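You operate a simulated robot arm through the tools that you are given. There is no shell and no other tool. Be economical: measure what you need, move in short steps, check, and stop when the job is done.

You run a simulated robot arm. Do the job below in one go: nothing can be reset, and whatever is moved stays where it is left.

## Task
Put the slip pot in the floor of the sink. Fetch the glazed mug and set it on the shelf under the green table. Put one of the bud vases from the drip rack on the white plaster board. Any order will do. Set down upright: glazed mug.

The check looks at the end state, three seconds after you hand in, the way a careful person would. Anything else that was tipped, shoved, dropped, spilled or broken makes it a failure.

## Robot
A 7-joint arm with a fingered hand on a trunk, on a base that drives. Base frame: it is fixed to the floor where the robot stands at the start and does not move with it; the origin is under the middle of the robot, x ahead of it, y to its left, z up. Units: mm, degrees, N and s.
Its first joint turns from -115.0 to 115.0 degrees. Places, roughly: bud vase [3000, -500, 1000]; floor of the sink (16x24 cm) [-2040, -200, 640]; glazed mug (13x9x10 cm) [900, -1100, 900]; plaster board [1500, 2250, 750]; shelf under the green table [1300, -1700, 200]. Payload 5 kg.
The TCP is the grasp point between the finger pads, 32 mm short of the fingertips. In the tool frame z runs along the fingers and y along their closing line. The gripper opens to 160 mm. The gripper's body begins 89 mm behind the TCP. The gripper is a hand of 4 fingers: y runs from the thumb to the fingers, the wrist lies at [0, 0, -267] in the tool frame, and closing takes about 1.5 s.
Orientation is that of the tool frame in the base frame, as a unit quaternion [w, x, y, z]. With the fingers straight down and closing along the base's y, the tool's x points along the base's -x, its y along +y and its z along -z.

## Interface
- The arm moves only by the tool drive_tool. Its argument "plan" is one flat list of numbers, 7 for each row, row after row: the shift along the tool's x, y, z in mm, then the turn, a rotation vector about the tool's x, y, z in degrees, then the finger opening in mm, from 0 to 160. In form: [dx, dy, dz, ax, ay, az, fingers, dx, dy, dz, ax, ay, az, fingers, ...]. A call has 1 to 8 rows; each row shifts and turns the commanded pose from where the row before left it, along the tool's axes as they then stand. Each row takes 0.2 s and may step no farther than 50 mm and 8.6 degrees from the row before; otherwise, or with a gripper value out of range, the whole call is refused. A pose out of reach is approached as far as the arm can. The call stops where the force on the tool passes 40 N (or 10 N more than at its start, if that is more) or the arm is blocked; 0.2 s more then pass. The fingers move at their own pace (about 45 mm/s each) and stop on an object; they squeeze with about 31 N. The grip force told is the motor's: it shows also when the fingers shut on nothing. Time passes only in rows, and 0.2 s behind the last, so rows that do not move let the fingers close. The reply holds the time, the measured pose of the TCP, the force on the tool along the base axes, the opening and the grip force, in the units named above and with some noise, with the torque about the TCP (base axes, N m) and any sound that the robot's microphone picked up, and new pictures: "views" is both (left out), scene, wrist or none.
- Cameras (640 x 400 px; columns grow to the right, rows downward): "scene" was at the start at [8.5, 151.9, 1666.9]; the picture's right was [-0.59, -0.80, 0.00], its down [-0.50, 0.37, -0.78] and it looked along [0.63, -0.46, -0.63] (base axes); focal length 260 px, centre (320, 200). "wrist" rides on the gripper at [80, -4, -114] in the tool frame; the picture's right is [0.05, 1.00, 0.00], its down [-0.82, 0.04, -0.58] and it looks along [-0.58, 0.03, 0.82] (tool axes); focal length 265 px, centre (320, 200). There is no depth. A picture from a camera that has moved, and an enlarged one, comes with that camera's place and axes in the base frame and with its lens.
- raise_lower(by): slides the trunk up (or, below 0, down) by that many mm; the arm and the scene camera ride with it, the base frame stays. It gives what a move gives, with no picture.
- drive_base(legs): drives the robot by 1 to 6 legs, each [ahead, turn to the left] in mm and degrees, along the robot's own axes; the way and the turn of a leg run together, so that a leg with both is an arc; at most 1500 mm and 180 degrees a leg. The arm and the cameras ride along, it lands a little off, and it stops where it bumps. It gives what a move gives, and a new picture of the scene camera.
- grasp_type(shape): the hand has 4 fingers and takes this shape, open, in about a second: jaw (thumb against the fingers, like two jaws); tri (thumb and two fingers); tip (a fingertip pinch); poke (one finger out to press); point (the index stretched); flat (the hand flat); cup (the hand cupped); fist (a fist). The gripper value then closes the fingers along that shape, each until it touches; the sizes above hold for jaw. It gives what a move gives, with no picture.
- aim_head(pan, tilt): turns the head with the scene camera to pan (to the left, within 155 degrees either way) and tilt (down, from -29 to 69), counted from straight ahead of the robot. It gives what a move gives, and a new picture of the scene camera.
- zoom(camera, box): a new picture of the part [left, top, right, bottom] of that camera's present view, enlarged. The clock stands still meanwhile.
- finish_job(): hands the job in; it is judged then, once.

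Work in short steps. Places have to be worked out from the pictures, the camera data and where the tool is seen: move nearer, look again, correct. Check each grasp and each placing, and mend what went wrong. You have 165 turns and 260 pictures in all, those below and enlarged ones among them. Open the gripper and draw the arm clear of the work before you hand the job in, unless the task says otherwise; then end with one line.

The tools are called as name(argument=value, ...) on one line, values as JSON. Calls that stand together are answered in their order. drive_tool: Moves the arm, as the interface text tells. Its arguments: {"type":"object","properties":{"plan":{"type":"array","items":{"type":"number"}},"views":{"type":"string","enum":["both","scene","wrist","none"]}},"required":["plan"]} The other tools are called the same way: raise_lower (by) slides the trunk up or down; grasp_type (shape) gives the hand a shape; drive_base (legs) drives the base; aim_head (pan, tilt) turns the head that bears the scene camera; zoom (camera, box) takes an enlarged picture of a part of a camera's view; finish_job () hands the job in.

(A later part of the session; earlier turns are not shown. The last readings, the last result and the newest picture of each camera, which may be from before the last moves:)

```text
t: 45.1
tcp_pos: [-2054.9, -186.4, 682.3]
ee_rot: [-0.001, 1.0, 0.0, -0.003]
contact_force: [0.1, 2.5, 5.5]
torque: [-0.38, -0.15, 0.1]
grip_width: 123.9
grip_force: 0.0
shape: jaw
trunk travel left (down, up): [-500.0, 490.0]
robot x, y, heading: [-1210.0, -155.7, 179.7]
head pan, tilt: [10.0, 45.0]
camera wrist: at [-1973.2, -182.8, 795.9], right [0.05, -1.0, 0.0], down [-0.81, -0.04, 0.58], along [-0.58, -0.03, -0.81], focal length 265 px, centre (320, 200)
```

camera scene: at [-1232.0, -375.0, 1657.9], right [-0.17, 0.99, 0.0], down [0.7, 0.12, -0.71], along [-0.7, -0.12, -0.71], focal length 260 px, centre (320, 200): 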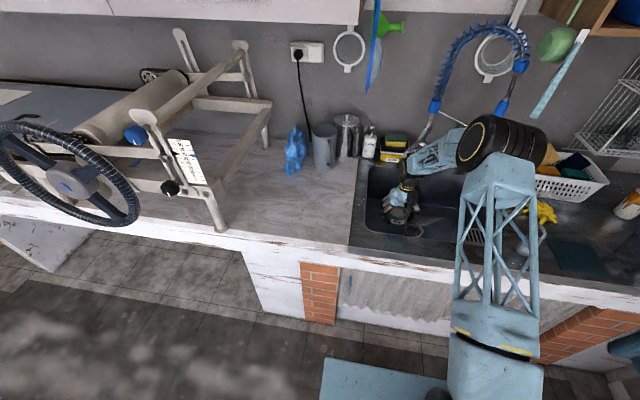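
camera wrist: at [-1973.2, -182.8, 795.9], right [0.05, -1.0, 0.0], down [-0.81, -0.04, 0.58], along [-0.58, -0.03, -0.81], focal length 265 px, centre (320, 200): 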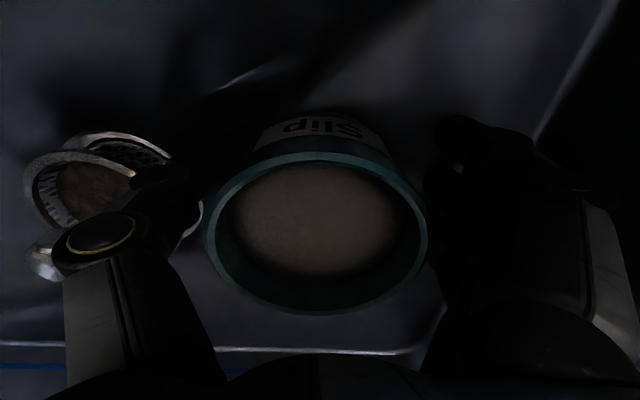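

Released; the pot sits level. I lift straight up slowly and then inspect pot and drain.

drive_tool(plan=[0, 0, -15, 0, 0, 0, 125, 0, 0, -25, 0, 0, 0, 125, 0, 0, -40, 0, 0, 0, 125, 0, 0, -45, 0, 0, 0, 125, 0, 0, -45, 0, 0, 0, 125, 0, 0, -45, 0, 0, 0, 125, 0, 0, -45, 0, 0, 0, 125], views="wrist")

zoom(camera="scene", box=[340, 130, 520, 250])

```text
t: 46.7
tcp_pos: [-2053.6, -185.8, 946.6]
ee_rot: [-0.002, 1.0, 0.0, -0.004]
contact_force: [0.2, -0.9, -0.6]
torque: [-0.01, 0.03, 0.01]
grip_width: 124.7
grip_force: 0.0
shape: jaw
trunk travel left (down, up): [-500.0, 490.0]
robot x, y, heading: [-1213.4, -160.3, 179.7]
head pan, tilt: [10.0, 45.0]
camera wrist: at [-1971.5, -182.2, 1059.1], right [0.05, -1.0, 0.0], down [-0.81, -0.04, 0.58], along [-0.58, -0.03, -0.81], focal length 265 px, centre (320, 200)
```

wrist: 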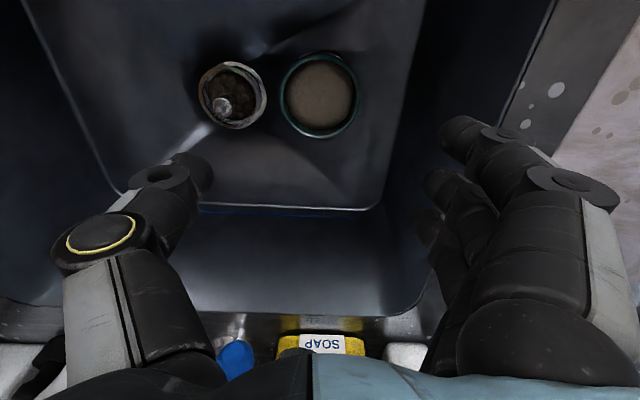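

```text
3.33 times, centred on (430, 190) of scene
camera zoom: at [-1230.2, -374.9, 1657.9], right [-0.17, 0.98, 0.0], down [0.7, 0.12, -0.71], along [-0.7, -0.12, -0.71], focal length 866 px, centre (-47, 233)
```

zoom: 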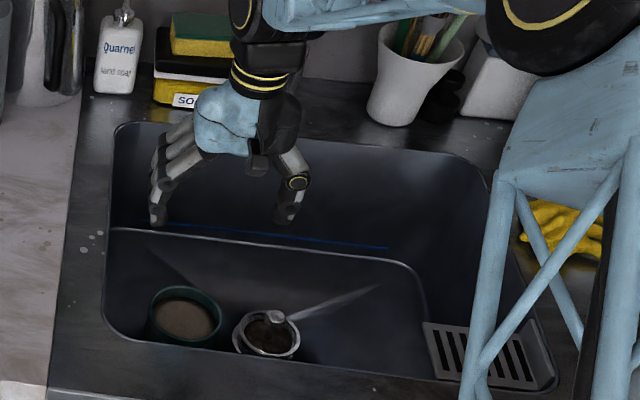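

The pot stands in the sink beside the drain, undisturbed. Now I tuck the arm and drive toward the mug, which an earlier picture places at about (914, −1104).

drive_tool(plan=[0, 0, -45, 0, 0, 0, 125, 0, 0, -45, 0, 0, 0, 125, 20, 0, -45, 0, 0, 0, 125, 40, 0, -30, 0, 0, 0, 125, 45, 0, -20, 0, 0, 0, 125, 48, 0, 0, 0, 0, 0, 125, 48, 0, 0, 0, 0, 0, 125, 48, 0, 0, 0, 0, 0, 125], views="none")

drive_tool(plan=[48, 0, 0, 0, 0, 0, 125, 48, 0, 0, 0, 0, 0, 125], views="none")

drive_base(legs=[[-700, 0], [0, 123], [1000, 0], [0, 57]])

```text
t: 48.5
tcp_pos: [-1800.5, -187.0, 1127.5]
ee_rot: [-0.001, 1.0, 0.001, -0.004]
contact_force: [0.7, 1.0, -0.3]
torque: [0.01, 0.01, 0.04]
grip_width: 124.8
grip_force: 0.1
shape: jaw
trunk travel left (down, up): [-500.0, 490.0]
robot x, y, heading: [-1205.7, -158.8, 180.0]
head pan, tilt: [10.0, 45.0]
```

```text
t: 49.1
tcp_pos: [-1703.2, -187.0, 1128.3]
ee_rot: [-0.001, 1.0, -0.001, -0.004]
contact_force: [0.5, -0.8, 1.2]
torque: [0.02, 0.07, 0.0]
grip_width: 124.6
grip_force: 0.1
shape: jaw
trunk travel left (down, up): [-500.0, 490.0]
robot x, y, heading: [-1211.4, -159.3, 180.0]
head pan, tilt: [10.0, 45.0]
```

```text
t: 65.4
tcp_pos: [528.9, -971.3, 1127.0]
ee_rot: [0.003, 0.0, 1.0, -0.001]
contact_force: [0.3, 0.5, 0.1]
torque: [0.0, -0.03, -0.01]
grip_width: 124.6
grip_force: 0.0
shape: jaw
trunk travel left (down, up): [-500.0, 490.0]
robot x, y, heading: [34.4, -1002.7, 0.4]
head pan, tilt: [10.0, 45.0]
camera scene: at [54.9, -782.2, 1657.9], right [0.17, -0.98, 0.0], down [-0.7, -0.12, -0.71], along [0.7, 0.12, -0.71], focal length 260 px, centre (320, 200)
```

scene: 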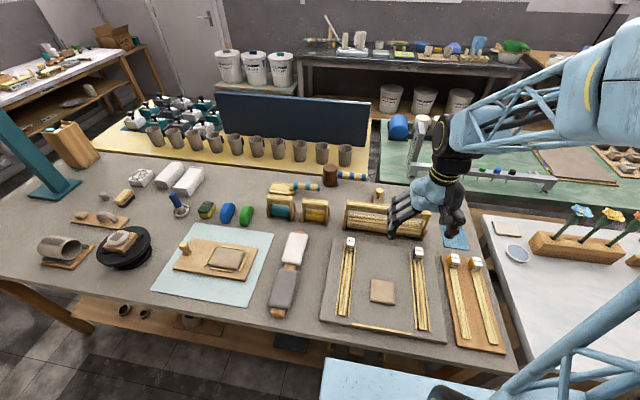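

I turn the head to see the mug and the green table.

aim_head(pan=-20, tilt=35)

aim_head(pan=-60, tilt=35)

```text
t: 66.4
tcp_pos: [530.8, -970.0, 1128.1]
ee_rot: [0.003, -0.001, 1.0, -0.001]
contact_force: [-0.4, 1.3, -0.1]
torque: [0.0, 0.0, 0.02]
grip_width: 124.7
grip_force: 0.0
shape: jaw
trunk travel left (down, up): [-500.0, 490.0]
robot x, y, heading: [36.8, -1000.1, 0.1]
head pan, tilt: [-20.0, 35.0]
camera scene: at [57.6, -826.5, 1672.7], right [-0.34, -0.94, 0.0], down [-0.54, 0.2, -0.82], along [0.77, -0.28, -0.57], focal length 260 px, centre (320, 200)
```

scene: 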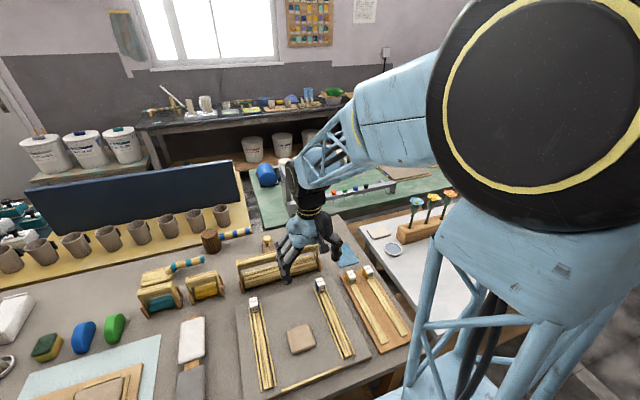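

```text
t: 67.4
tcp_pos: [530.2, -970.3, 1128.7]
ee_rot: [0.003, 0.001, 1.0, -0.001]
contact_force: [-0.1, -0.1, -0.2]
torque: [-0.02, 0.02, -0.02]
grip_width: 124.8
grip_force: 0.0
shape: jaw
trunk travel left (down, up): [-500.0, 490.0]
robot x, y, heading: [33.8, -1000.7, -0.3]
head pan, tilt: [-60.0, 35.0]
camera scene: at [18.9, -872.7, 1672.8], right [-0.87, -0.5, 0.0], down [-0.29, 0.5, -0.82], along [0.41, -0.71, -0.57], focal length 260 px, centre (320, 200)
```

scene: 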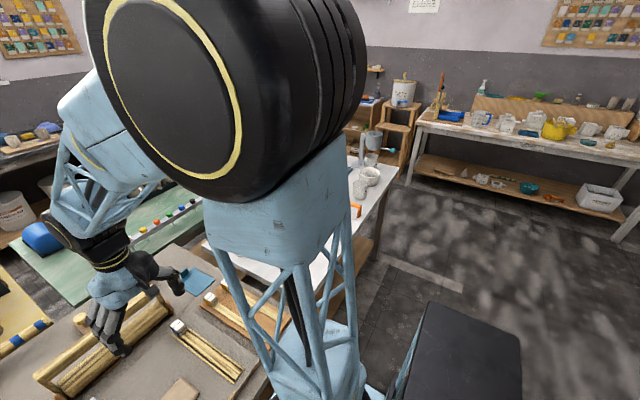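

The mug is hidden by the arm; I move the hand forward for a wrist view.

drive_tool(plan=[-45, -20, 0, 0, 0, 0, 140, -45, -20, 0, 0, 0, 0, 140, -45, -20, 0, 0, 0, 0, 140, -15, -10, 0, 0, 0, 0, 140], views="wrist")

aim_head(pan=-5, tilt=35)

```text
t: 68.4
tcp_pos: [682.3, -1039.9, 1128.3]
ee_rot: [0.002, 0.0, 1.0, 0.0]
contact_force: [0.3, -0.3, -0.7]
torque: [0.04, 0.03, 0.01]
grip_width: 139.7
grip_force: 0.1
shape: jaw
trunk travel left (down, up): [-500.0, 490.0]
robot x, y, heading: [34.0, -1001.6, -0.1]
head pan, tilt: [-60.0, 35.0]
camera wrist: at [600.4, -1044.5, 1241.3], right [-0.05, 1.0, 0.0], down [0.81, 0.04, 0.58], along [0.58, 0.03, -0.81], focal length 265 px, centre (320, 200)
```

wrist: 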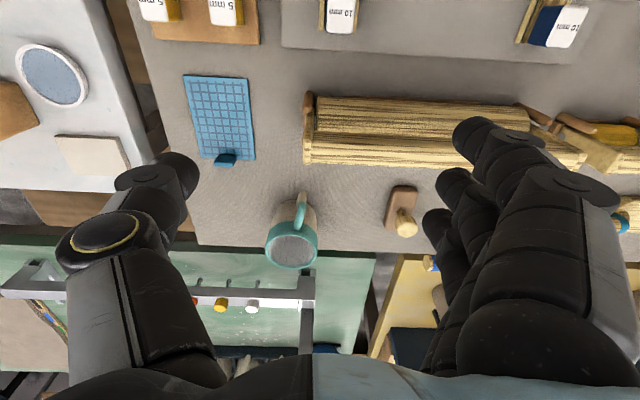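

```text
t: 69.7
tcp_pos: [681.3, -1039.4, 1127.4]
ee_rot: [0.003, 0.0, 1.0, -0.001]
contact_force: [0.4, -0.7, 0.9]
torque: [-0.01, -0.01, -0.03]
grip_width: 139.7
grip_force: 0.2
shape: jaw
trunk travel left (down, up): [-500.0, 490.0]
robot x, y, heading: [32.9, -1003.0, 0.0]
head pan, tilt: [-5.0, 35.0]
camera scene: at [62.6, -804.3, 1672.8], right [-0.09, -1.0, 0.0], down [-0.57, 0.05, -0.82], along [0.82, -0.07, -0.57], focal length 260 px, centre (320, 200)
```

scene: 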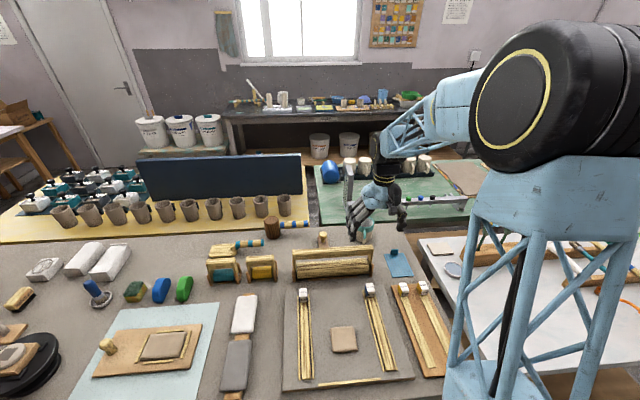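

The glazed mug stands upright at about (906, −1072), handle toward me, rim z≈955. The shelf needs a low side-on reach, so I'll grasp with the tool pitched ~52° forward and yawed 15° to keep the camera off the rolling-pin rack. I reorient here first.

drive_tool(plan=[0, 0, 0, 0, -8.6, 0, 140, 0, 0, 0, 0, -8.6, 0, 140, 0, 0, 0, 0, -8.6, 0, 140, 0, 0, 0, 0, -8.6, 0, 140, 0, 0, 0, 0, -8.6, 0, 140, 0, 0, 0, 0, -8.6, 0, 140, 0, 0, 0, -5.9, 0, -4.65, 140, 0, 0, 0, -5.9, 0, -4.65, 140], views="both")

```text
t: 71.7
tcp_pos: [657.9, -824.6, 1125.6]
ee_rot: [0.416, -0.281, 0.854, 0.136]
contact_force: [0.6, 0.0, 0.3]
torque: [0.03, 0.03, 0.03]
grip_width: 139.7
grip_force: 0.0
shape: jaw
out of reach, approached as far as the arm can: row 5
trunk travel left (down, up): [-500.0, 490.0]
robot x, y, heading: [38.4, -996.2, 0.1]
head pan, tilt: [-5.0, 35.0]
stopped in row 8: the arm was blocked; the commanded pose is now the measured one
camera scene: at [63.9, -805.0, 1672.8], right [-0.09, -1.0, 0.0], down [-0.57, 0.05, -0.82], along [0.82, -0.07, -0.57], focal length 260 px, centre (320, 200)
camera wrist: at [546.5, -910.8, 1132.2], right [-0.62, 0.79, -0.04], down [0.01, 0.06, 1.0], along [0.79, 0.62, -0.05], focal length 265 px, centre (320, 200)
```

scene: 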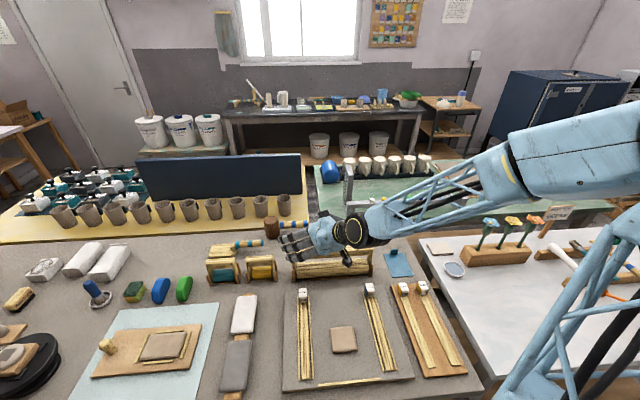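
wrist: 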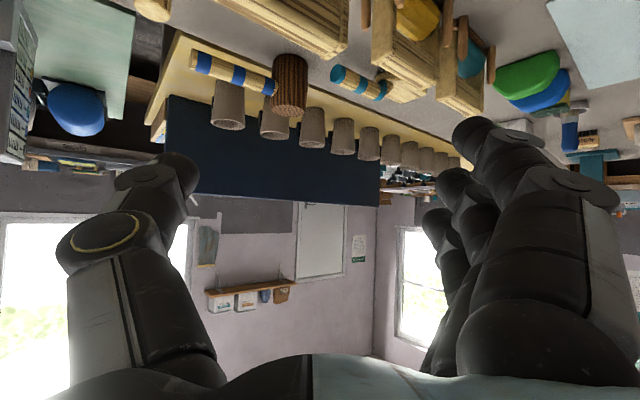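

The wrist got too close to the robot's axis and the pose drifted to (658, −825) with yaw 36°, but the pitch is right. I move the TCP out to the standoff, then fix the yaw.

drive_tool(plan=[12, -43, -1, 0, 0, 0, 140, 12, -43, -1, 0, 0, 0, 140, 12, -43, -1, 0, 0, 0, 140, 12, -43, -1, 0, 0, 0, 140, 12, -43, -1, 0, 0, 0, 140, 12, -43, -1, 0, 0, 0, 140, 11, -43, -1, 0, 0, 0, 140], views="none")

drive_tool(plan=[0, 0, 0, 5.5, 0, 4.3, 140, 0, 0, 0, 5.5, 0, 4.3, 140, 0, 0, 0, 5.5, 0, 4.3, 140], views="both")

```text
t: 73.3
tcp_pos: [787.7, -1100.3, 1065.1]
ee_rot: [0.416, -0.281, 0.854, 0.135]
contact_force: [-0.4, -0.1, 0.3]
torque: [0.01, 0.04, -0.02]
grip_width: 139.8
grip_force: 0.0
shape: jaw
trunk travel left (down, up): [-500.0, 490.0]
robot x, y, heading: [34.0, -998.1, -0.0]
head pan, tilt: [-5.0, 35.0]
```

```text
t: 74.1
tcp_pos: [788.6, -1098.8, 1060.5]
ee_rot: [0.433, -0.119, 0.892, 0.061]
contact_force: [1.1, -1.2, 5.8]
torque: [-0.07, 0.55, 0.11]
grip_width: 139.9
grip_force: 0.1
shape: jaw
trunk travel left (down, up): [-500.0, 490.0]
robot x, y, heading: [35.8, -999.5, 0.1]
head pan, tilt: [-5.0, 35.0]
camera scene: at [64.7, -801.9, 1672.6], right [-0.09, -1.0, 0.0], down [-0.57, 0.05, -0.82], along [0.81, -0.07, -0.57], focal length 260 px, centre (320, 200)
camera wrist: at [656.0, -1138.9, 1067.2], right [-0.29, 0.95, -0.03], down [0.04, 0.05, 1.0], along [0.95, 0.29, -0.05], focal length 265 px, centre (320, 200)
```

scene: 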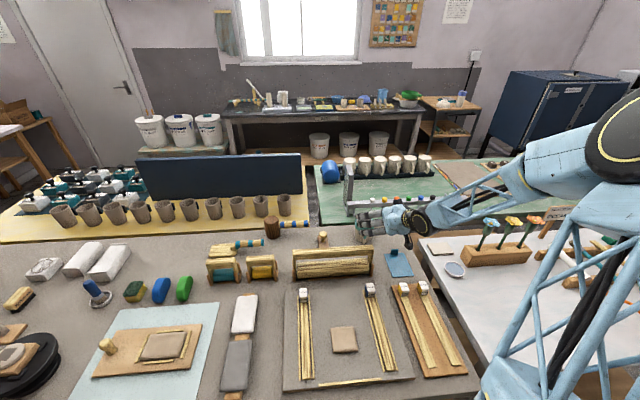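
wrist: 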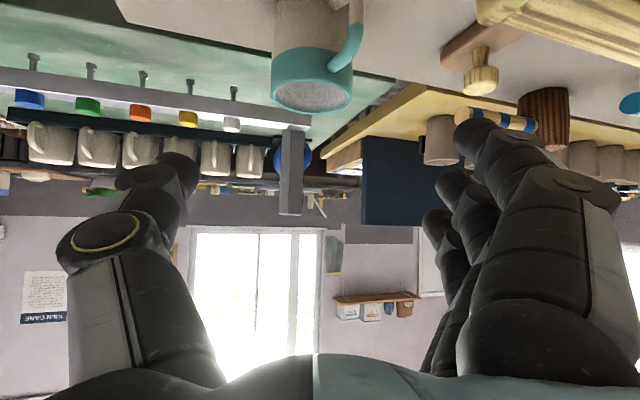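

The mug's handle points about 155° (toward me, slightly left), so yaw should be about −15° with ~40° pitch, keeping the handle along the palm and the camera above the rack. I reorient.

drive_tool(plan=[0, 0, -8, 6.3, 0, 4.95, 140, 0, 0, -8, 6.3, 0, 4.95, 140, 0, 0, 0, 6.3, 0, 4.95, 140, 0, 0, 0, 6.3, 0, 4.95, 140, 0, 0, 0, 0, 6, 0, 140, 0, 0, 0, 0, 6, 0, 140], views="both")

```text
t: 75.7
tcp_pos: [763.0, -1171.6, 1076.7]
ee_rot: [0.337, 0.182, 0.921, -0.066]
contact_force: [-0.7, -0.9, -0.7]
torque: [0.08, 0.0, 0.06]
grip_width: 140.0
grip_force: 0.0
shape: jaw
trunk travel left (down, up): [-500.0, 490.0]
robot x, y, heading: [40.0, -999.7, -0.0]
head pan, tilt: [-5.0, 35.0]
stopped in row 6: the arm was blocked; the commanded pose is now the measured one
camera scene: at [62.2, -806.1, 1673.0], right [-0.09, -1.0, 0.0], down [-0.57, 0.05, -0.82], along [0.82, -0.07, -0.57], focal length 260 px, centre (320, 200)
camera wrist: at [636.0, -1124.0, 1111.3], right [0.34, 0.94, -0.03], down [0.25, -0.06, 0.97], along [0.91, -0.34, -0.25], focal length 265 px, centre (320, 200)
```

scene: 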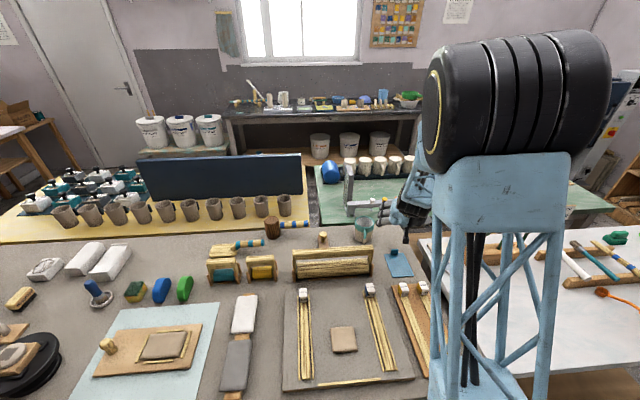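
wrist: 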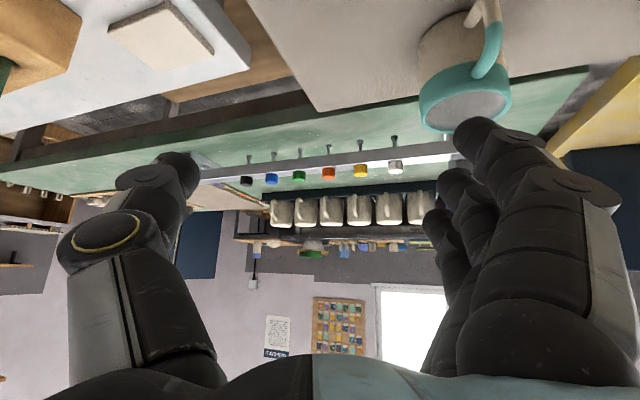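

Orientation is now good (pitch 40°, yaw −22°; handle ~173°). Mug estimate (920, −1072), rim z≈935–945. I move to the standoff 140 mm behind along the tool axis.

drive_tool(plan=[6, 38, 13, 0, 0, 0, 140, 6, 38, 13, 0, 0, 0, 140, 6, 38, 13, 0, 0, 0, 140, 5, 38, 13, 0, 0, 0, 140], views="both")

```text
t: 76.7
tcp_pos: [835.3, -1031.2, 1019.9]
ee_rot: [0.335, 0.181, 0.922, -0.066]
contact_force: [0.1, -0.6, -0.8]
torque: [-0.03, -0.01, -0.02]
grip_width: 140.0
grip_force: 0.1
shape: jaw
trunk travel left (down, up): [-500.0, 490.0]
robot x, y, heading: [36.6, -1000.0, -0.0]
head pan, tilt: [-5.0, 35.0]
camera scene: at [63.1, -803.0, 1672.6], right [-0.09, -1.0, 0.0], down [-0.57, 0.05, -0.82], along [0.82, -0.07, -0.57], focal length 260 px, centre (320, 200)
camera wrist: at [708.8, -985.0, 1054.3], right [0.34, 0.94, -0.04], down [0.25, -0.06, 0.97], along [0.91, -0.34, -0.25], focal length 265 px, centre (320, 200)
```

scene: 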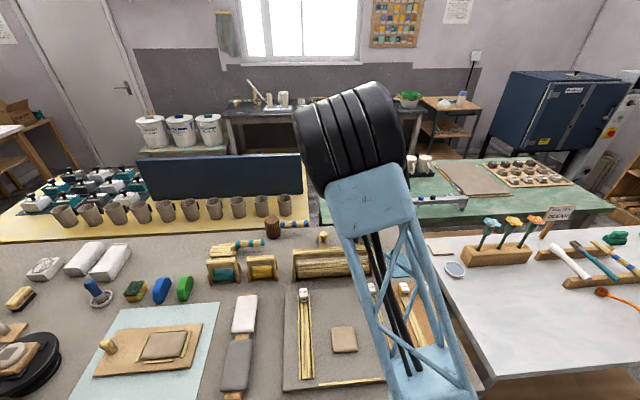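
wrist: 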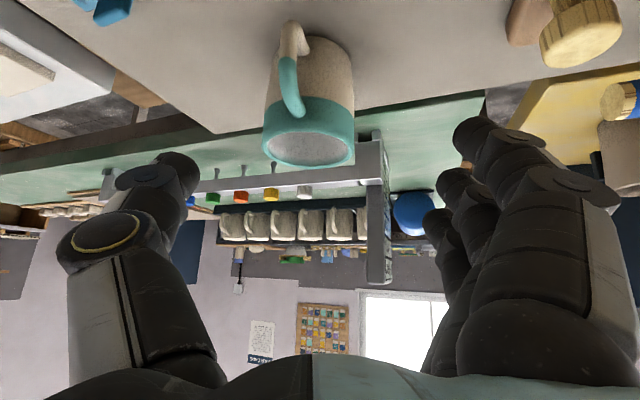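

Clear view: mug centre (913, −1075), rim z≈933, handle along the palm. I advance 108 of the 132 mm along the tool axis, then check.

drive_tool(plan=[-1.5, -4, 27, 0, 0, 0, 140, -1.5, -4, 27, 0, 0, 0, 140, -1.5, -3, 27, 0, 0, 0, 140, 0, 0, 25, 0, 0, 0, 140], views="wrist")

```text
t: 77.7
tcp_pos: [898.5, -1069.6, 942.5]
ee_rot: [0.336, 0.18, 0.922, -0.067]
contact_force: [-0.1, 0.4, -0.6]
torque: [-0.02, -0.01, 0.02]
grip_width: 140.1
grip_force: 0.1
shape: jaw
trunk travel left (down, up): [-500.0, 490.0]
robot x, y, heading: [33.1, -999.4, 0.1]
head pan, tilt: [-5.0, 35.0]
camera wrist: at [771.4, -1022.2, 977.2], right [0.34, 0.94, -0.03], down [0.25, -0.06, 0.97], along [0.91, -0.34, -0.25], focal length 265 px, centre (320, 200)
```

wrist: 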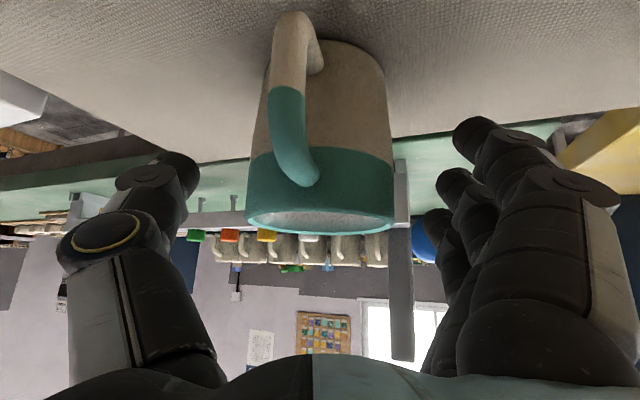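

Well centred; rim z≈948, bench≈856. I move in the last 22 mm and close.

drive_tool(plan=[4, 0, 22, 0, 0, 0, 140, 0, 0, 0, 0, 0, 0, 120, 0, 0, 0, 0, 0, 0, 100, 0, 0, 0, 0, 0, 0, 80, 0, 0, 0, 0, 0, 0, 65, 0, 0, 0, 0, 0, 0, 65, 0, 0, 0, 0, 0, 0, 65], views="wrist")

```text
t: 79.3
tcp_pos: [907.5, -1074.9, 922.2]
ee_rot: [0.335, 0.182, 0.922, -0.067]
contact_force: [0.1, 0.3, 0.3]
torque: [0.02, 0.04, 0.03]
grip_width: 67.8
grip_force: 30.6
shape: jaw
trunk travel left (down, up): [-500.0, 490.0]
robot x, y, heading: [35.7, -1001.5, 0.0]
head pan, tilt: [-5.0, 35.0]
camera wrist: at [781.4, -1027.7, 958.2], right [0.34, 0.94, -0.03], down [0.25, -0.06, 0.97], along [0.91, -0.34, -0.25], focal length 265 px, centre (320, 200)
```

wrist: 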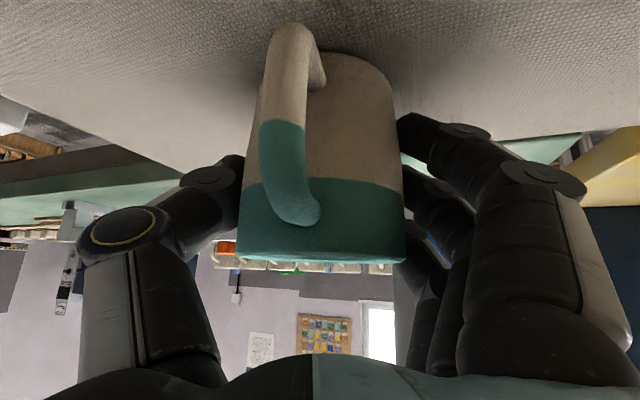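

Gripped at 68 mm, 31 N. I lift straight up in base z and check.

drive_tool(plan=[-13, 0, -15, 0, 0, 0, 60, -19, 0, -23, 0, 0, 0, 60, -26, 0, -30, 0, 0, 0, 60, -26, 0, -30, 0, 0, 0, 60], views="both")

```text
t: 80.3
tcp_pos: [908.0, -1076.0, 1053.3]
ee_rot: [0.335, 0.181, 0.922, -0.067]
contact_force: [0.5, -0.4, -2.4]
torque: [0.0, -0.03, -0.01]
grip_width: 67.4
grip_force: 31.9
shape: jaw
trunk travel left (down, up): [-500.0, 490.0]
robot x, y, heading: [37.2, -1000.1, 0.3]
head pan, tilt: [-5.0, 35.0]
camera scene: at [62.3, -804.5, 1672.8], right [-0.09, -1.0, 0.0], down [-0.57, 0.05, -0.82], along [0.82, -0.07, -0.57], focal length 260 px, centre (320, 200)
camera wrist: at [781.1, -1029.1, 1088.9], right [0.34, 0.94, -0.03], down [0.25, -0.06, 0.97], along [0.91, -0.34, -0.25], focal length 265 px, centre (320, 200)
```

scene: 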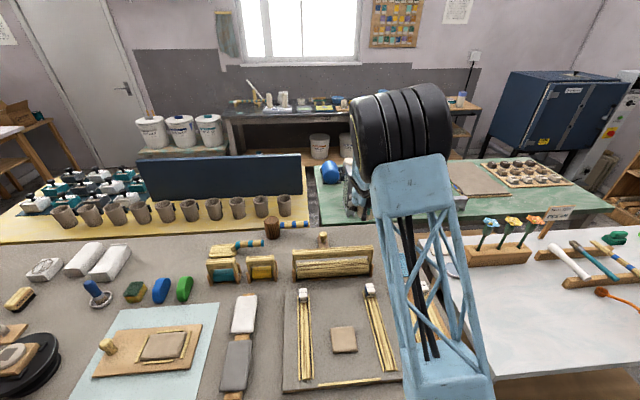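
wrist: 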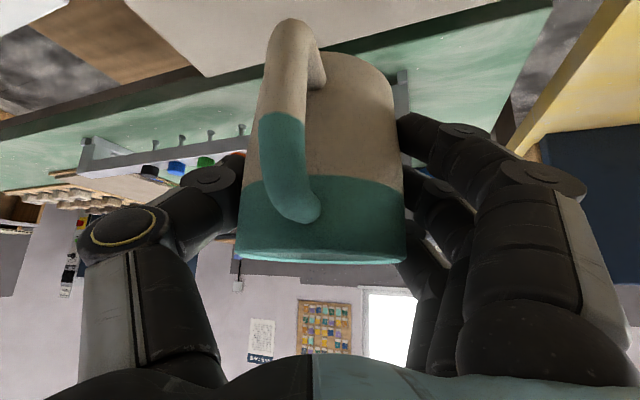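

Mug is held upright. The green table spans about x 1100–1750, y −890…−2500, fronted by the bench and white table, so its −y end looks like the access side. I raise the trunk for clearance, back away and drive round for a look.

raise_lower(by=120)

drive_base(legs=[[-550, 0], [0, -75], [1400, 0]])

aim_head(pan=50, tilt=30)

```text
t: 81.8
tcp_pos: [909.7, -1075.6, 1172.6]
ee_rot: [0.336, 0.182, 0.922, -0.067]
contact_force: [-1.3, 0.9, -3.8]
torque: [-0.03, -0.03, -0.01]
grip_width: 67.5
grip_force: 30.7
shape: jaw
trunk travel left (down, up): [-620.0, 370.0]
robot x, y, heading: [32.9, -999.7, 0.0]
head pan, tilt: [-5.0, 35.0]
```

```text
t: 94.9
tcp_pos: [-14.6, -3244.6, 1173.6]
ee_rot: [0.224, 0.707, 0.619, -0.258]
contact_force: [0.0, -0.2, -3.4]
torque: [0.0, -0.05, -0.02]
grip_width: 67.3
grip_force: 30.6
shape: jaw
trunk travel left (down, up): [-620.0, 370.0]
robot x, y, heading: [-159.4, -2379.9, -75.6]
head pan, tilt: [-5.0, 35.0]
camera scene: at [35.3, -2359.8, 1792.7], right [-0.99, -0.17, 0.0], down [-0.1, 0.57, -0.82], along [0.14, -0.81, -0.57], focal length 260 px, centre (320, 200)
```

scene: 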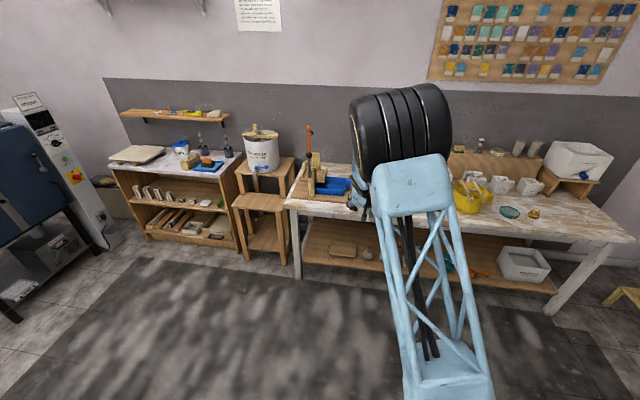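

```text
t: 96.1
tcp_pos: [-14.1, -3245.2, 1172.4]
ee_rot: [0.225, 0.707, 0.619, -0.258]
contact_force: [-0.5, 0.4, -3.0]
torque: [0.02, 0.04, -0.01]
grip_width: 67.6
grip_force: 31.4
shape: jaw
trunk travel left (down, up): [-620.0, 370.0]
robot x, y, heading: [-163.8, -2382.9, -75.8]
head pan, tilt: [50.0, 30.0]
camera scene: at [102.2, -2311.7, 1800.5], right [-0.43, -0.9, 0.0], down [-0.45, 0.22, -0.87], along [0.78, -0.37, -0.5], focal length 260 px, centre (320, 200)
```

scene: 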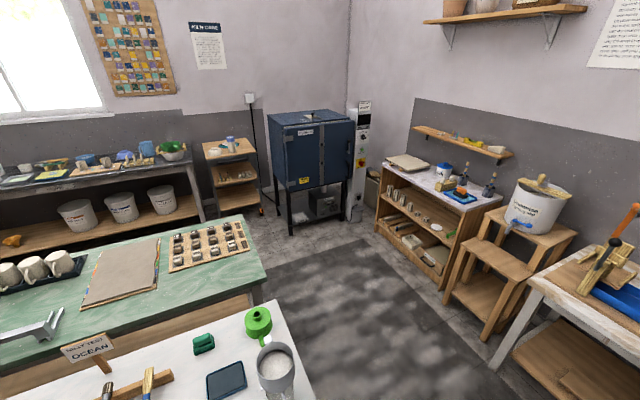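

The aisle at the table's −y end is open. To keep the arm away from the kiln I'll turn right to heading ~151°, reverse into the aisle, then turn to face +y.

drive_base(legs=[[0, -133], [-900, 0]])

aim_head(pan=-120, tilt=35)

```text
t: 103.7
tcp_pos: [-667.9, -2042.7, 1172.6]
ee_rot: [-0.146, 0.853, -0.393, -0.31]
contact_force: [1.2, 1.9, -3.3]
torque: [-0.05, 0.04, 0.04]
grip_width: 67.0
grip_force: 30.5
shape: jaw
trunk travel left (down, up): [-620.0, 370.0]
robot x, y, heading: [64.1, -2521.3, 145.5]
head pan, tilt: [50.0, 30.0]
stopped in leg 2: the robot was blocked; the commanded pose is now the measured one
camera scene: at [-90.1, -2754.9, 1799.6], right [-0.27, 0.96, 0.0], down [0.48, 0.14, -0.86], along [-0.83, -0.23, -0.5], focal length 260 px, centre (320, 200)
```

scene: 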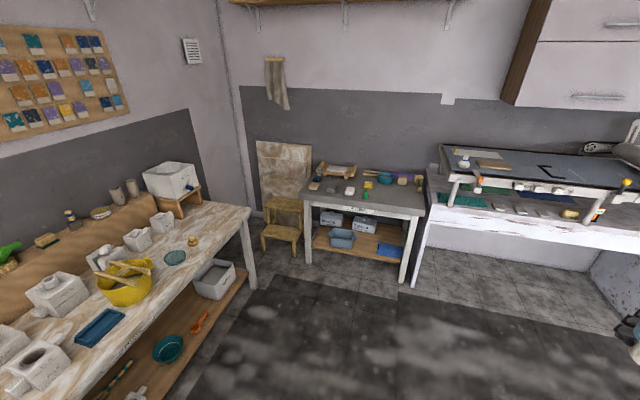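

```text
t: 106.3
tcp_pos: [-665.5, -2034.7, 1172.1]
ee_rot: [-0.143, 0.853, -0.394, -0.311]
contact_force: [0.1, 0.0, -2.5]
torque: [-0.03, -0.03, 0.0]
grip_width: 67.1
grip_force: 31.2
shape: jaw
trunk travel left (down, up): [-620.0, 370.0]
robot x, y, heading: [60.2, -2529.2, 147.2]
head pan, tilt: [-120.0, 35.0]
camera scene: at [78.3, -2691.6, 1792.8], right [0.46, -0.89, 0.0], down [-0.51, -0.26, -0.82], along [0.73, 0.38, -0.57], focal length 260 px, centre (320, 200)
```

scene: 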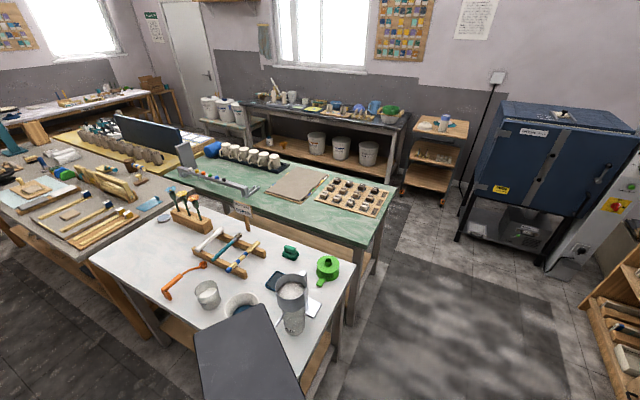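

The rear corner of the base touched the white table's corner. I move forward off it and take a wider route: reverse southward first, then along the aisle.

drive_base(legs=[[180, 0], [0, -32]])

zoom(camera="scene", box=[0, 100, 640, 400])

```text
t: 109.3
tcp_pos: [-453.1, -1620.8, 1173.2]
ee_rot: [-0.223, 0.712, -0.614, -0.258]
contact_force: [0.0, -0.2, -2.8]
torque: [-0.02, 0.04, 0.0]
grip_width: 66.7
grip_force: 31.4
shape: jaw
trunk travel left (down, up): [-620.0, 370.0]
robot x, y, heading: [-90.1, -2420.6, 115.4]
head pan, tilt: [-120.0, 35.0]
camera scene: at [-159.8, -2568.5, 1792.8], right [-0.08, -1.0, 0.0], down [-0.57, 0.04, -0.82], along [0.82, -0.06, -0.57], focal length 260 px, centre (320, 200)
```

scene: 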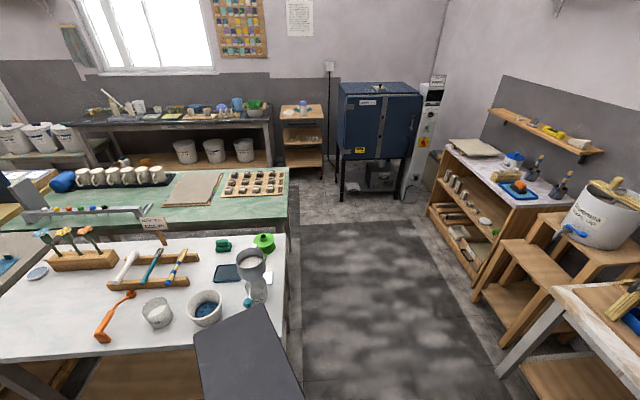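

```text
1.00 times, centred on (320, 250) of scene
camera zoom: at [-159.8, -2568.5, 1792.8], right [-0.08, -1.0, 0.0], down [-0.57, 0.04, -0.82], along [0.82, -0.06, -0.57], focal length 260 px, centre (320, 150)
```

zoom: 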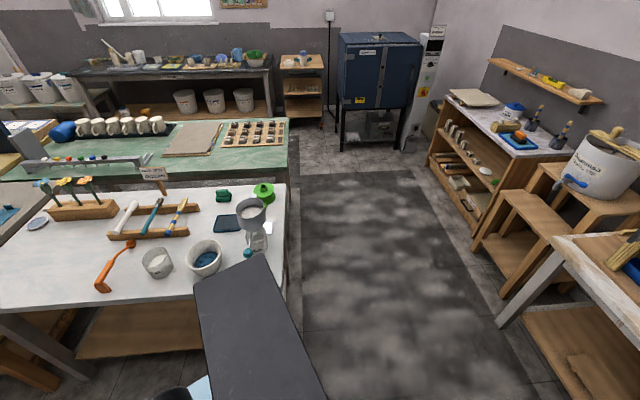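

Corridor is ~1250 mm wide (y −2480 to −3740). I reverse to its middle, then back along it.

drive_base(legs=[[0, -10], [-680, 0], [0, 68], [-700, 0]])

```text
t: 120.1
tcp_pos: [-88.5, -3025.0, 1174.0]
ee_rot: [-0.068, 0.921, -0.185, -0.335]
contact_force: [0.0, -0.1, -3.1]
torque: [-0.02, 0.0, 0.0]
grip_width: 66.7
grip_force: 30.8
shape: jaw
trunk travel left (down, up): [-620.0, 370.0]
robot x, y, heading: [780.7, -3126.4, 174.3]
head pan, tilt: [-120.0, 35.0]
camera scene: at [873.6, -3265.3, 1792.8], right [0.81, -0.58, 0.0], down [-0.33, -0.47, -0.82], along [0.48, 0.67, -0.57], focal length 260 px, centre (320, 200)
```

scene: 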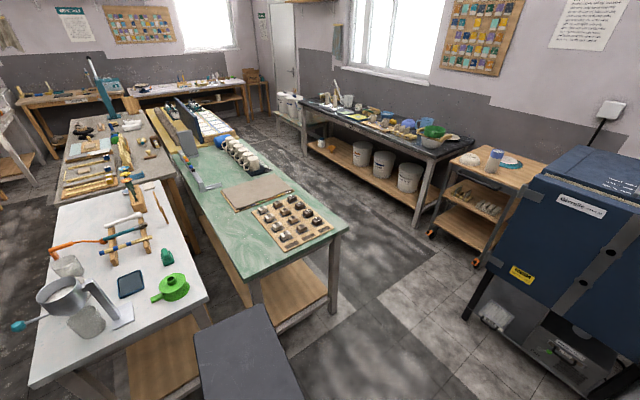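

The shelf under the green table's open end is visible. I continue reversing to the table's midline and turn to face +y.

drive_base(legs=[[-650, 0], [0, -84.3]])

aim_head(pan=0, tilt=45)

```text
t: 127.3
tcp_pos: [1446.9, -2313.7, 1172.2]
ee_rot: [0.274, -0.56, 0.755, 0.204]
contact_force: [0.8, 1.6, -2.5]
torque: [-0.01, 0.0, 0.02]
grip_width: 66.6
grip_force: 31.2
shape: jaw
trunk travel left (down, up): [-620.0, 370.0]
robot x, y, heading: [1431.1, -3191.3, 90.0]
head pan, tilt: [-120.0, 35.0]
camera scene: at [1303.4, -3295.6, 1792.8], right [-0.5, -0.87, 0.0], down [-0.5, 0.29, -0.82], along [0.71, -0.41, -0.57], focal length 260 px, centre (320, 200)
```

scene: 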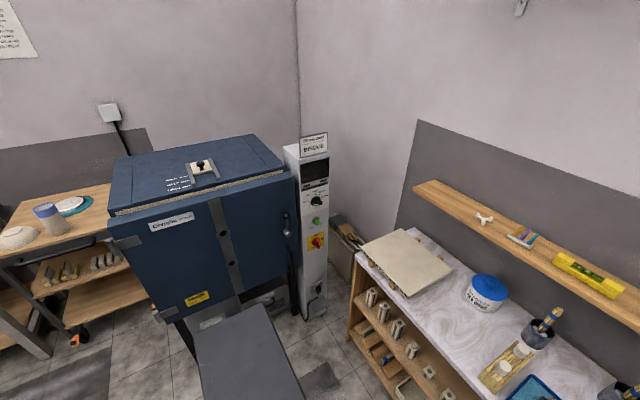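

```text
t: 129.3
tcp_pos: [1446.4, -2314.0, 1172.1]
ee_rot: [0.276, -0.559, 0.755, 0.203]
contact_force: [1.1, 0.2, -2.5]
torque: [-0.02, 0.01, 0.02]
grip_width: 66.8
grip_force: 31.0
shape: jaw
trunk travel left (down, up): [-620.0, 370.0]
robot x, y, heading: [1426.9, -3193.1, 90.1]
head pan, tilt: [0.0, 45.0]
camera scene: at [1226.5, -3170.5, 1777.9], right [1.0, 0.0, 0.0], down [0.0, -0.71, -0.71], along [0.0, 0.71, -0.71], focal length 260 px, centre (320, 200)
```

scene: 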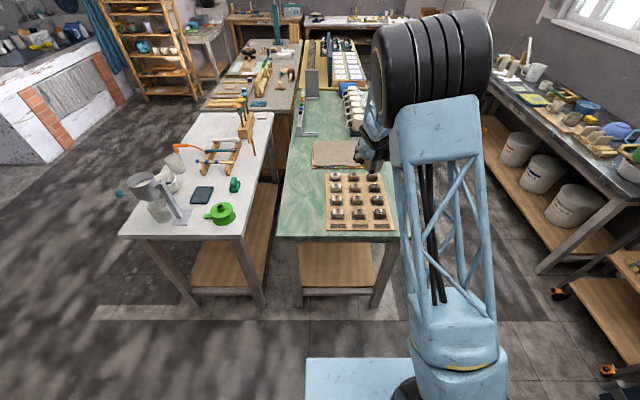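

Table end edge ≈ y −2440, top z≈780; the shelf spans x≈1100–1556 from y≈−2405 at z≈200. I check that the shelf end is empty, then back off before lowering.

zoom(camera="scene", box=[240, 200, 440, 325])

drive_base(legs=[[-250, 0]])

```text
3.20 times, centred on (340, 262) of scene
camera zoom: at [1226.5, -3170.5, 1777.9], right [1.0, 0.0, 0.0], down [0.0, -0.71, -0.71], along [0.0, 0.71, -0.71], focal length 831 px, centre (256, 0)
```

zoom: 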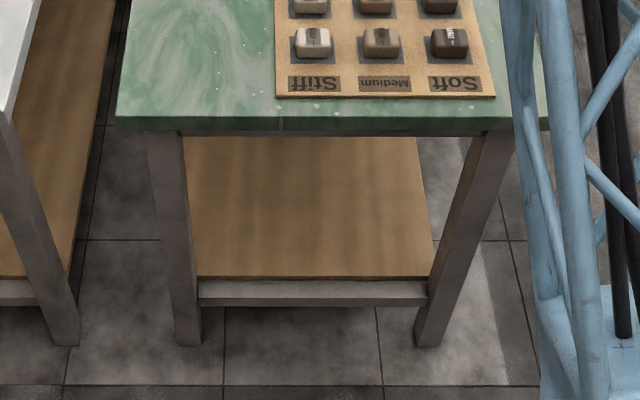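

```text
t: 131.1
tcp_pos: [1445.1, -2568.2, 1174.3]
ee_rot: [0.275, -0.56, 0.755, 0.204]
contact_force: [0.4, 0.1, -2.9]
torque: [0.0, 0.02, 0.04]
grip_width: 66.8
grip_force: 31.0
shape: jaw
trunk travel left (down, up): [-620.0, 370.0]
robot x, y, heading: [1428.3, -3444.2, 90.1]
head pan, tilt: [0.0, 45.0]
camera scene: at [1227.1, -3424.6, 1778.0], right [1.0, 0.0, 0.0], down [0.0, -0.71, -0.71], along [0.0, 0.71, -0.71], focal length 260 px, centre (320, 200)
```

scene: 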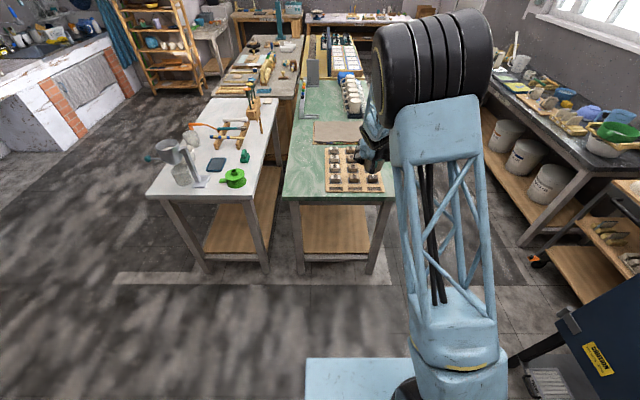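

Shelf end is empty and clear. I shift the mug 70 mm left for margin and lower the trunk fully.

drive_tool(plan=[10, 32, -8.5, 0, 0, 0, 60, 10, 32, -8.5, 0, 0, 0, 60], views="none")

raise_lower(by=-400)

aim_head(pan=-10, tilt=30)

```text
t: 131.7
tcp_pos: [1377.0, -2572.1, 1175.1]
ee_rot: [0.275, -0.56, 0.755, 0.203]
contact_force: [-0.8, -0.6, -2.8]
torque: [0.01, -0.01, -0.02]
grip_width: 66.5
grip_force: 31.2
shape: jaw
trunk travel left (down, up): [-620.0, 370.0]
robot x, y, heading: [1432.0, -3445.2, 90.2]
head pan, tilt: [0.0, 45.0]
```

```text
t: 135.6
tcp_pos: [1376.7, -2573.2, 773.3]
ee_rot: [0.275, -0.561, 0.754, 0.205]
contact_force: [0.1, 0.0, -2.4]
torque: [-0.04, -0.04, -0.01]
grip_width: 66.7
grip_force: 31.0
shape: jaw
trunk travel left (down, up): [-220.0, 770.0]
robot x, y, heading: [1432.0, -3447.7, 90.1]
head pan, tilt: [0.0, 45.0]
```

```text
t: 136.3
tcp_pos: [1377.2, -2572.5, 774.1]
ee_rot: [0.275, -0.56, 0.754, 0.204]
contact_force: [0.3, 0.3, -2.0]
torque: [-0.02, -0.01, -0.03]
grip_width: 66.9
grip_force: 31.2
shape: jaw
trunk travel left (down, up): [-220.0, 770.0]
robot x, y, heading: [1430.9, -3445.4, 90.4]
head pan, tilt: [-10.0, 30.0]
camera scene: at [1242.7, -3415.8, 1400.5], right [0.99, -0.17, 0.0], down [-0.09, -0.49, -0.87], along [0.15, 0.85, -0.5], focal length 260 px, centre (320, 200)
```

scene: 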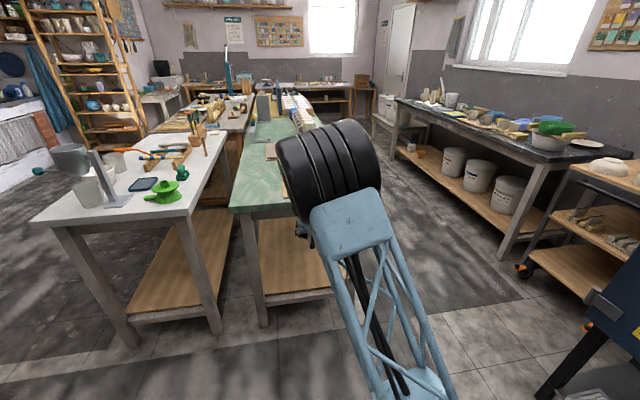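

The elbow stays well behind the table edge. I finish lowering the trunk and bring the arm down to just above shelf height.

raise_lower(by=-215)

drive_tool(plan=[26, 0, 30, 0, 0, 0, 60, 26, 0, 30, 0, 0, 0, 60, 26, 0, 30, 0, 0, 0, 60, 26, 0, 30, 0, 0, 0, 60, 26, 0, 30, 0, 0, 0, 60], views="both")

```text
t: 138.6
tcp_pos: [1376.2, -2574.1, 558.8]
ee_rot: [0.275, -0.56, 0.754, 0.205]
contact_force: [0.0, 0.2, -2.9]
torque: [0.02, 0.02, 0.01]
grip_width: 66.6
grip_force: 31.1
shape: jaw
trunk travel left (down, up): [-5.0, 985.0]
robot x, y, heading: [1433.3, -3445.7, 90.2]
head pan, tilt: [-10.0, 30.0]
```

```text
t: 139.8
tcp_pos: [1375.1, -2575.4, 361.3]
ee_rot: [0.275, -0.56, 0.755, 0.204]
contact_force: [-0.2, 0.3, -1.9]
torque: [-0.06, 0.09, 0.0]
grip_width: 66.4
grip_force: 31.0
shape: jaw
trunk travel left (down, up): [-5.0, 985.0]
robot x, y, heading: [1433.4, -3443.8, 90.3]
head pan, tilt: [-10.0, 30.0]
camera scene: at [1242.9, -3416.2, 1185.7], right [0.99, -0.17, 0.0], down [-0.09, -0.49, -0.87], along [0.15, 0.85, -0.5], focal length 260 px, centre (320, 200)
camera wrist: at [1340.4, -2706.0, 396.3], right [-0.97, 0.25, -0.03], down [0.03, 0.25, 0.97], along [0.25, 0.93, -0.25], focal length 265 px, centre (320, 200)
```

scene: 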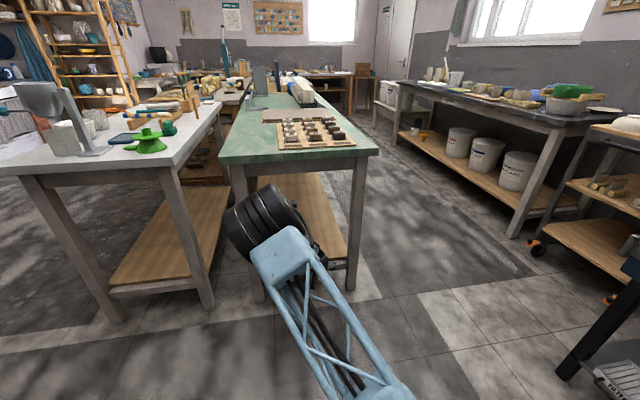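
wrist: 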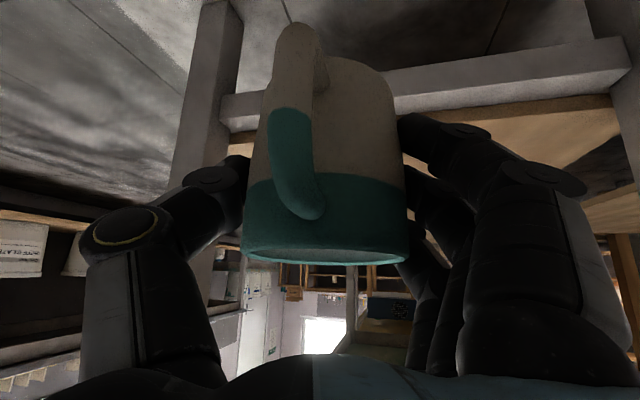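

Triangulated shelf edge: y≈−2383, z≈200, x 1100–1567. I lower to TCP z≈292 (mug bottom ~225) and drive forward 285 mm.

drive_tool(plan=[23, 0, 27, 0, 0, 0, 60, 22, 0, 26, 0, 0, 0, 60], views="none")

drive_base(legs=[[180, 0]])

zoom(camera="wrist", box=[0, 0, 640, 400])

```text
t: 140.4
tcp_pos: [1374.3, -2576.6, 293.4]
ee_rot: [0.276, -0.559, 0.755, 0.204]
contact_force: [-0.1, 0.2, -1.7]
torque: [-0.1, 0.02, -0.01]
grip_width: 66.8
grip_force: 31.2
shape: jaw
trunk travel left (down, up): [-5.0, 985.0]
robot x, y, heading: [1430.4, -3448.7, 90.1]
head pan, tilt: [-10.0, 30.0]
```

```text
t: 141.9
tcp_pos: [1373.9, -2398.9, 292.0]
ee_rot: [0.275, -0.56, 0.755, 0.203]
contact_force: [1.5, 0.8, -2.6]
torque: [-0.01, 0.01, -0.02]
grip_width: 66.6
grip_force: 31.2
shape: jaw
trunk travel left (down, up): [-5.0, 985.0]
robot x, y, heading: [1431.0, -3263.4, 90.2]
head pan, tilt: [-10.0, 30.0]
camera scene: at [1242.3, -3237.0, 1185.5], right [0.99, -0.17, 0.0], down [-0.09, -0.49, -0.87], along [0.15, 0.85, -0.5], focal length 260 px, centre (320, 200)
```

scene: 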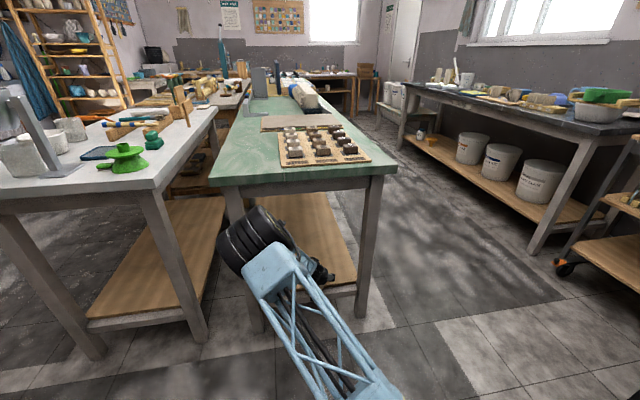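

```text
1.00 times, centred on (320, 200) of wrist
camera zoom: at [1338.9, -2528.0, 327.8], right [-0.97, 0.25, -0.03], down [0.03, 0.25, 0.97], along [0.25, 0.93, -0.25], focal length 265 px, centre (320, 200)
```

zoom: 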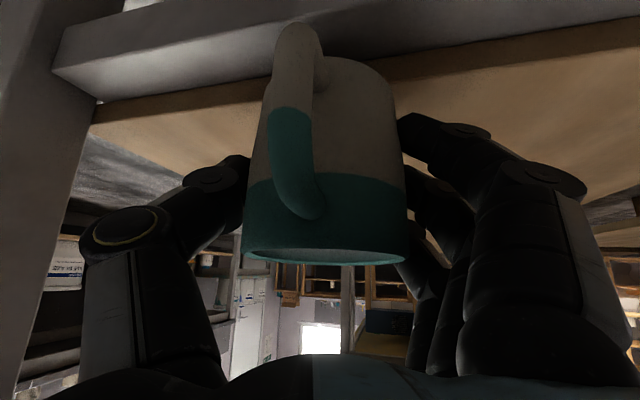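

Clear. I advance another 105 mm.

drive_base(legs=[[105, 0]])

zoom(camera="wrist", box=[0, 0, 640, 400])

```text
t: 143.1
tcp_pos: [1375.7, -2292.2, 291.2]
ee_rot: [0.276, -0.559, 0.755, 0.203]
contact_force: [-0.1, -0.4, -3.4]
torque: [-0.02, 0.0, -0.01]
grip_width: 66.4
grip_force: 31.0
shape: jaw
trunk travel left (down, up): [-5.0, 985.0]
robot x, y, heading: [1433.6, -3162.1, 90.1]
head pan, tilt: [-10.0, 30.0]
camera scene: at [1242.3, -3130.8, 1185.5], right [0.98, -0.17, 0.0], down [-0.09, -0.49, -0.87], along [0.15, 0.85, -0.5], focal length 260 px, centre (320, 200)
```

scene: 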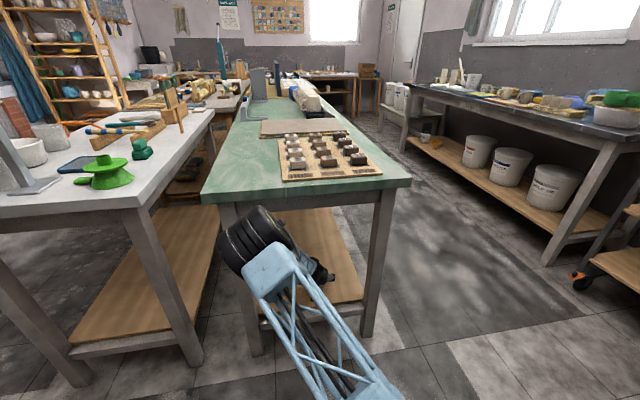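

```text
1.00 times, centred on (320, 200) of wrist
camera zoom: at [1340.3, -2422.0, 327.7], right [-0.97, 0.25, -0.03], down [0.03, 0.26, 0.97], along [0.25, 0.93, -0.25], focal length 265 px, centre (320, 200)
```

zoom: 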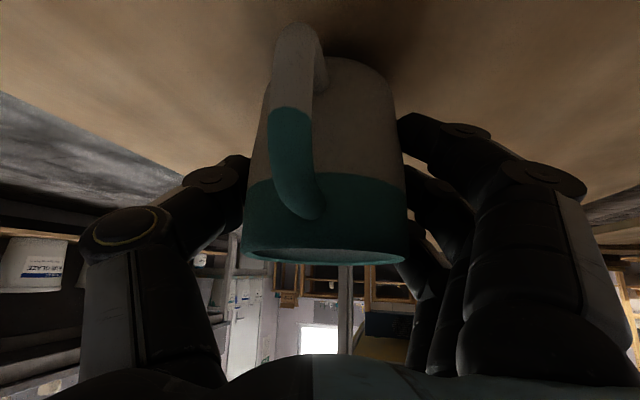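

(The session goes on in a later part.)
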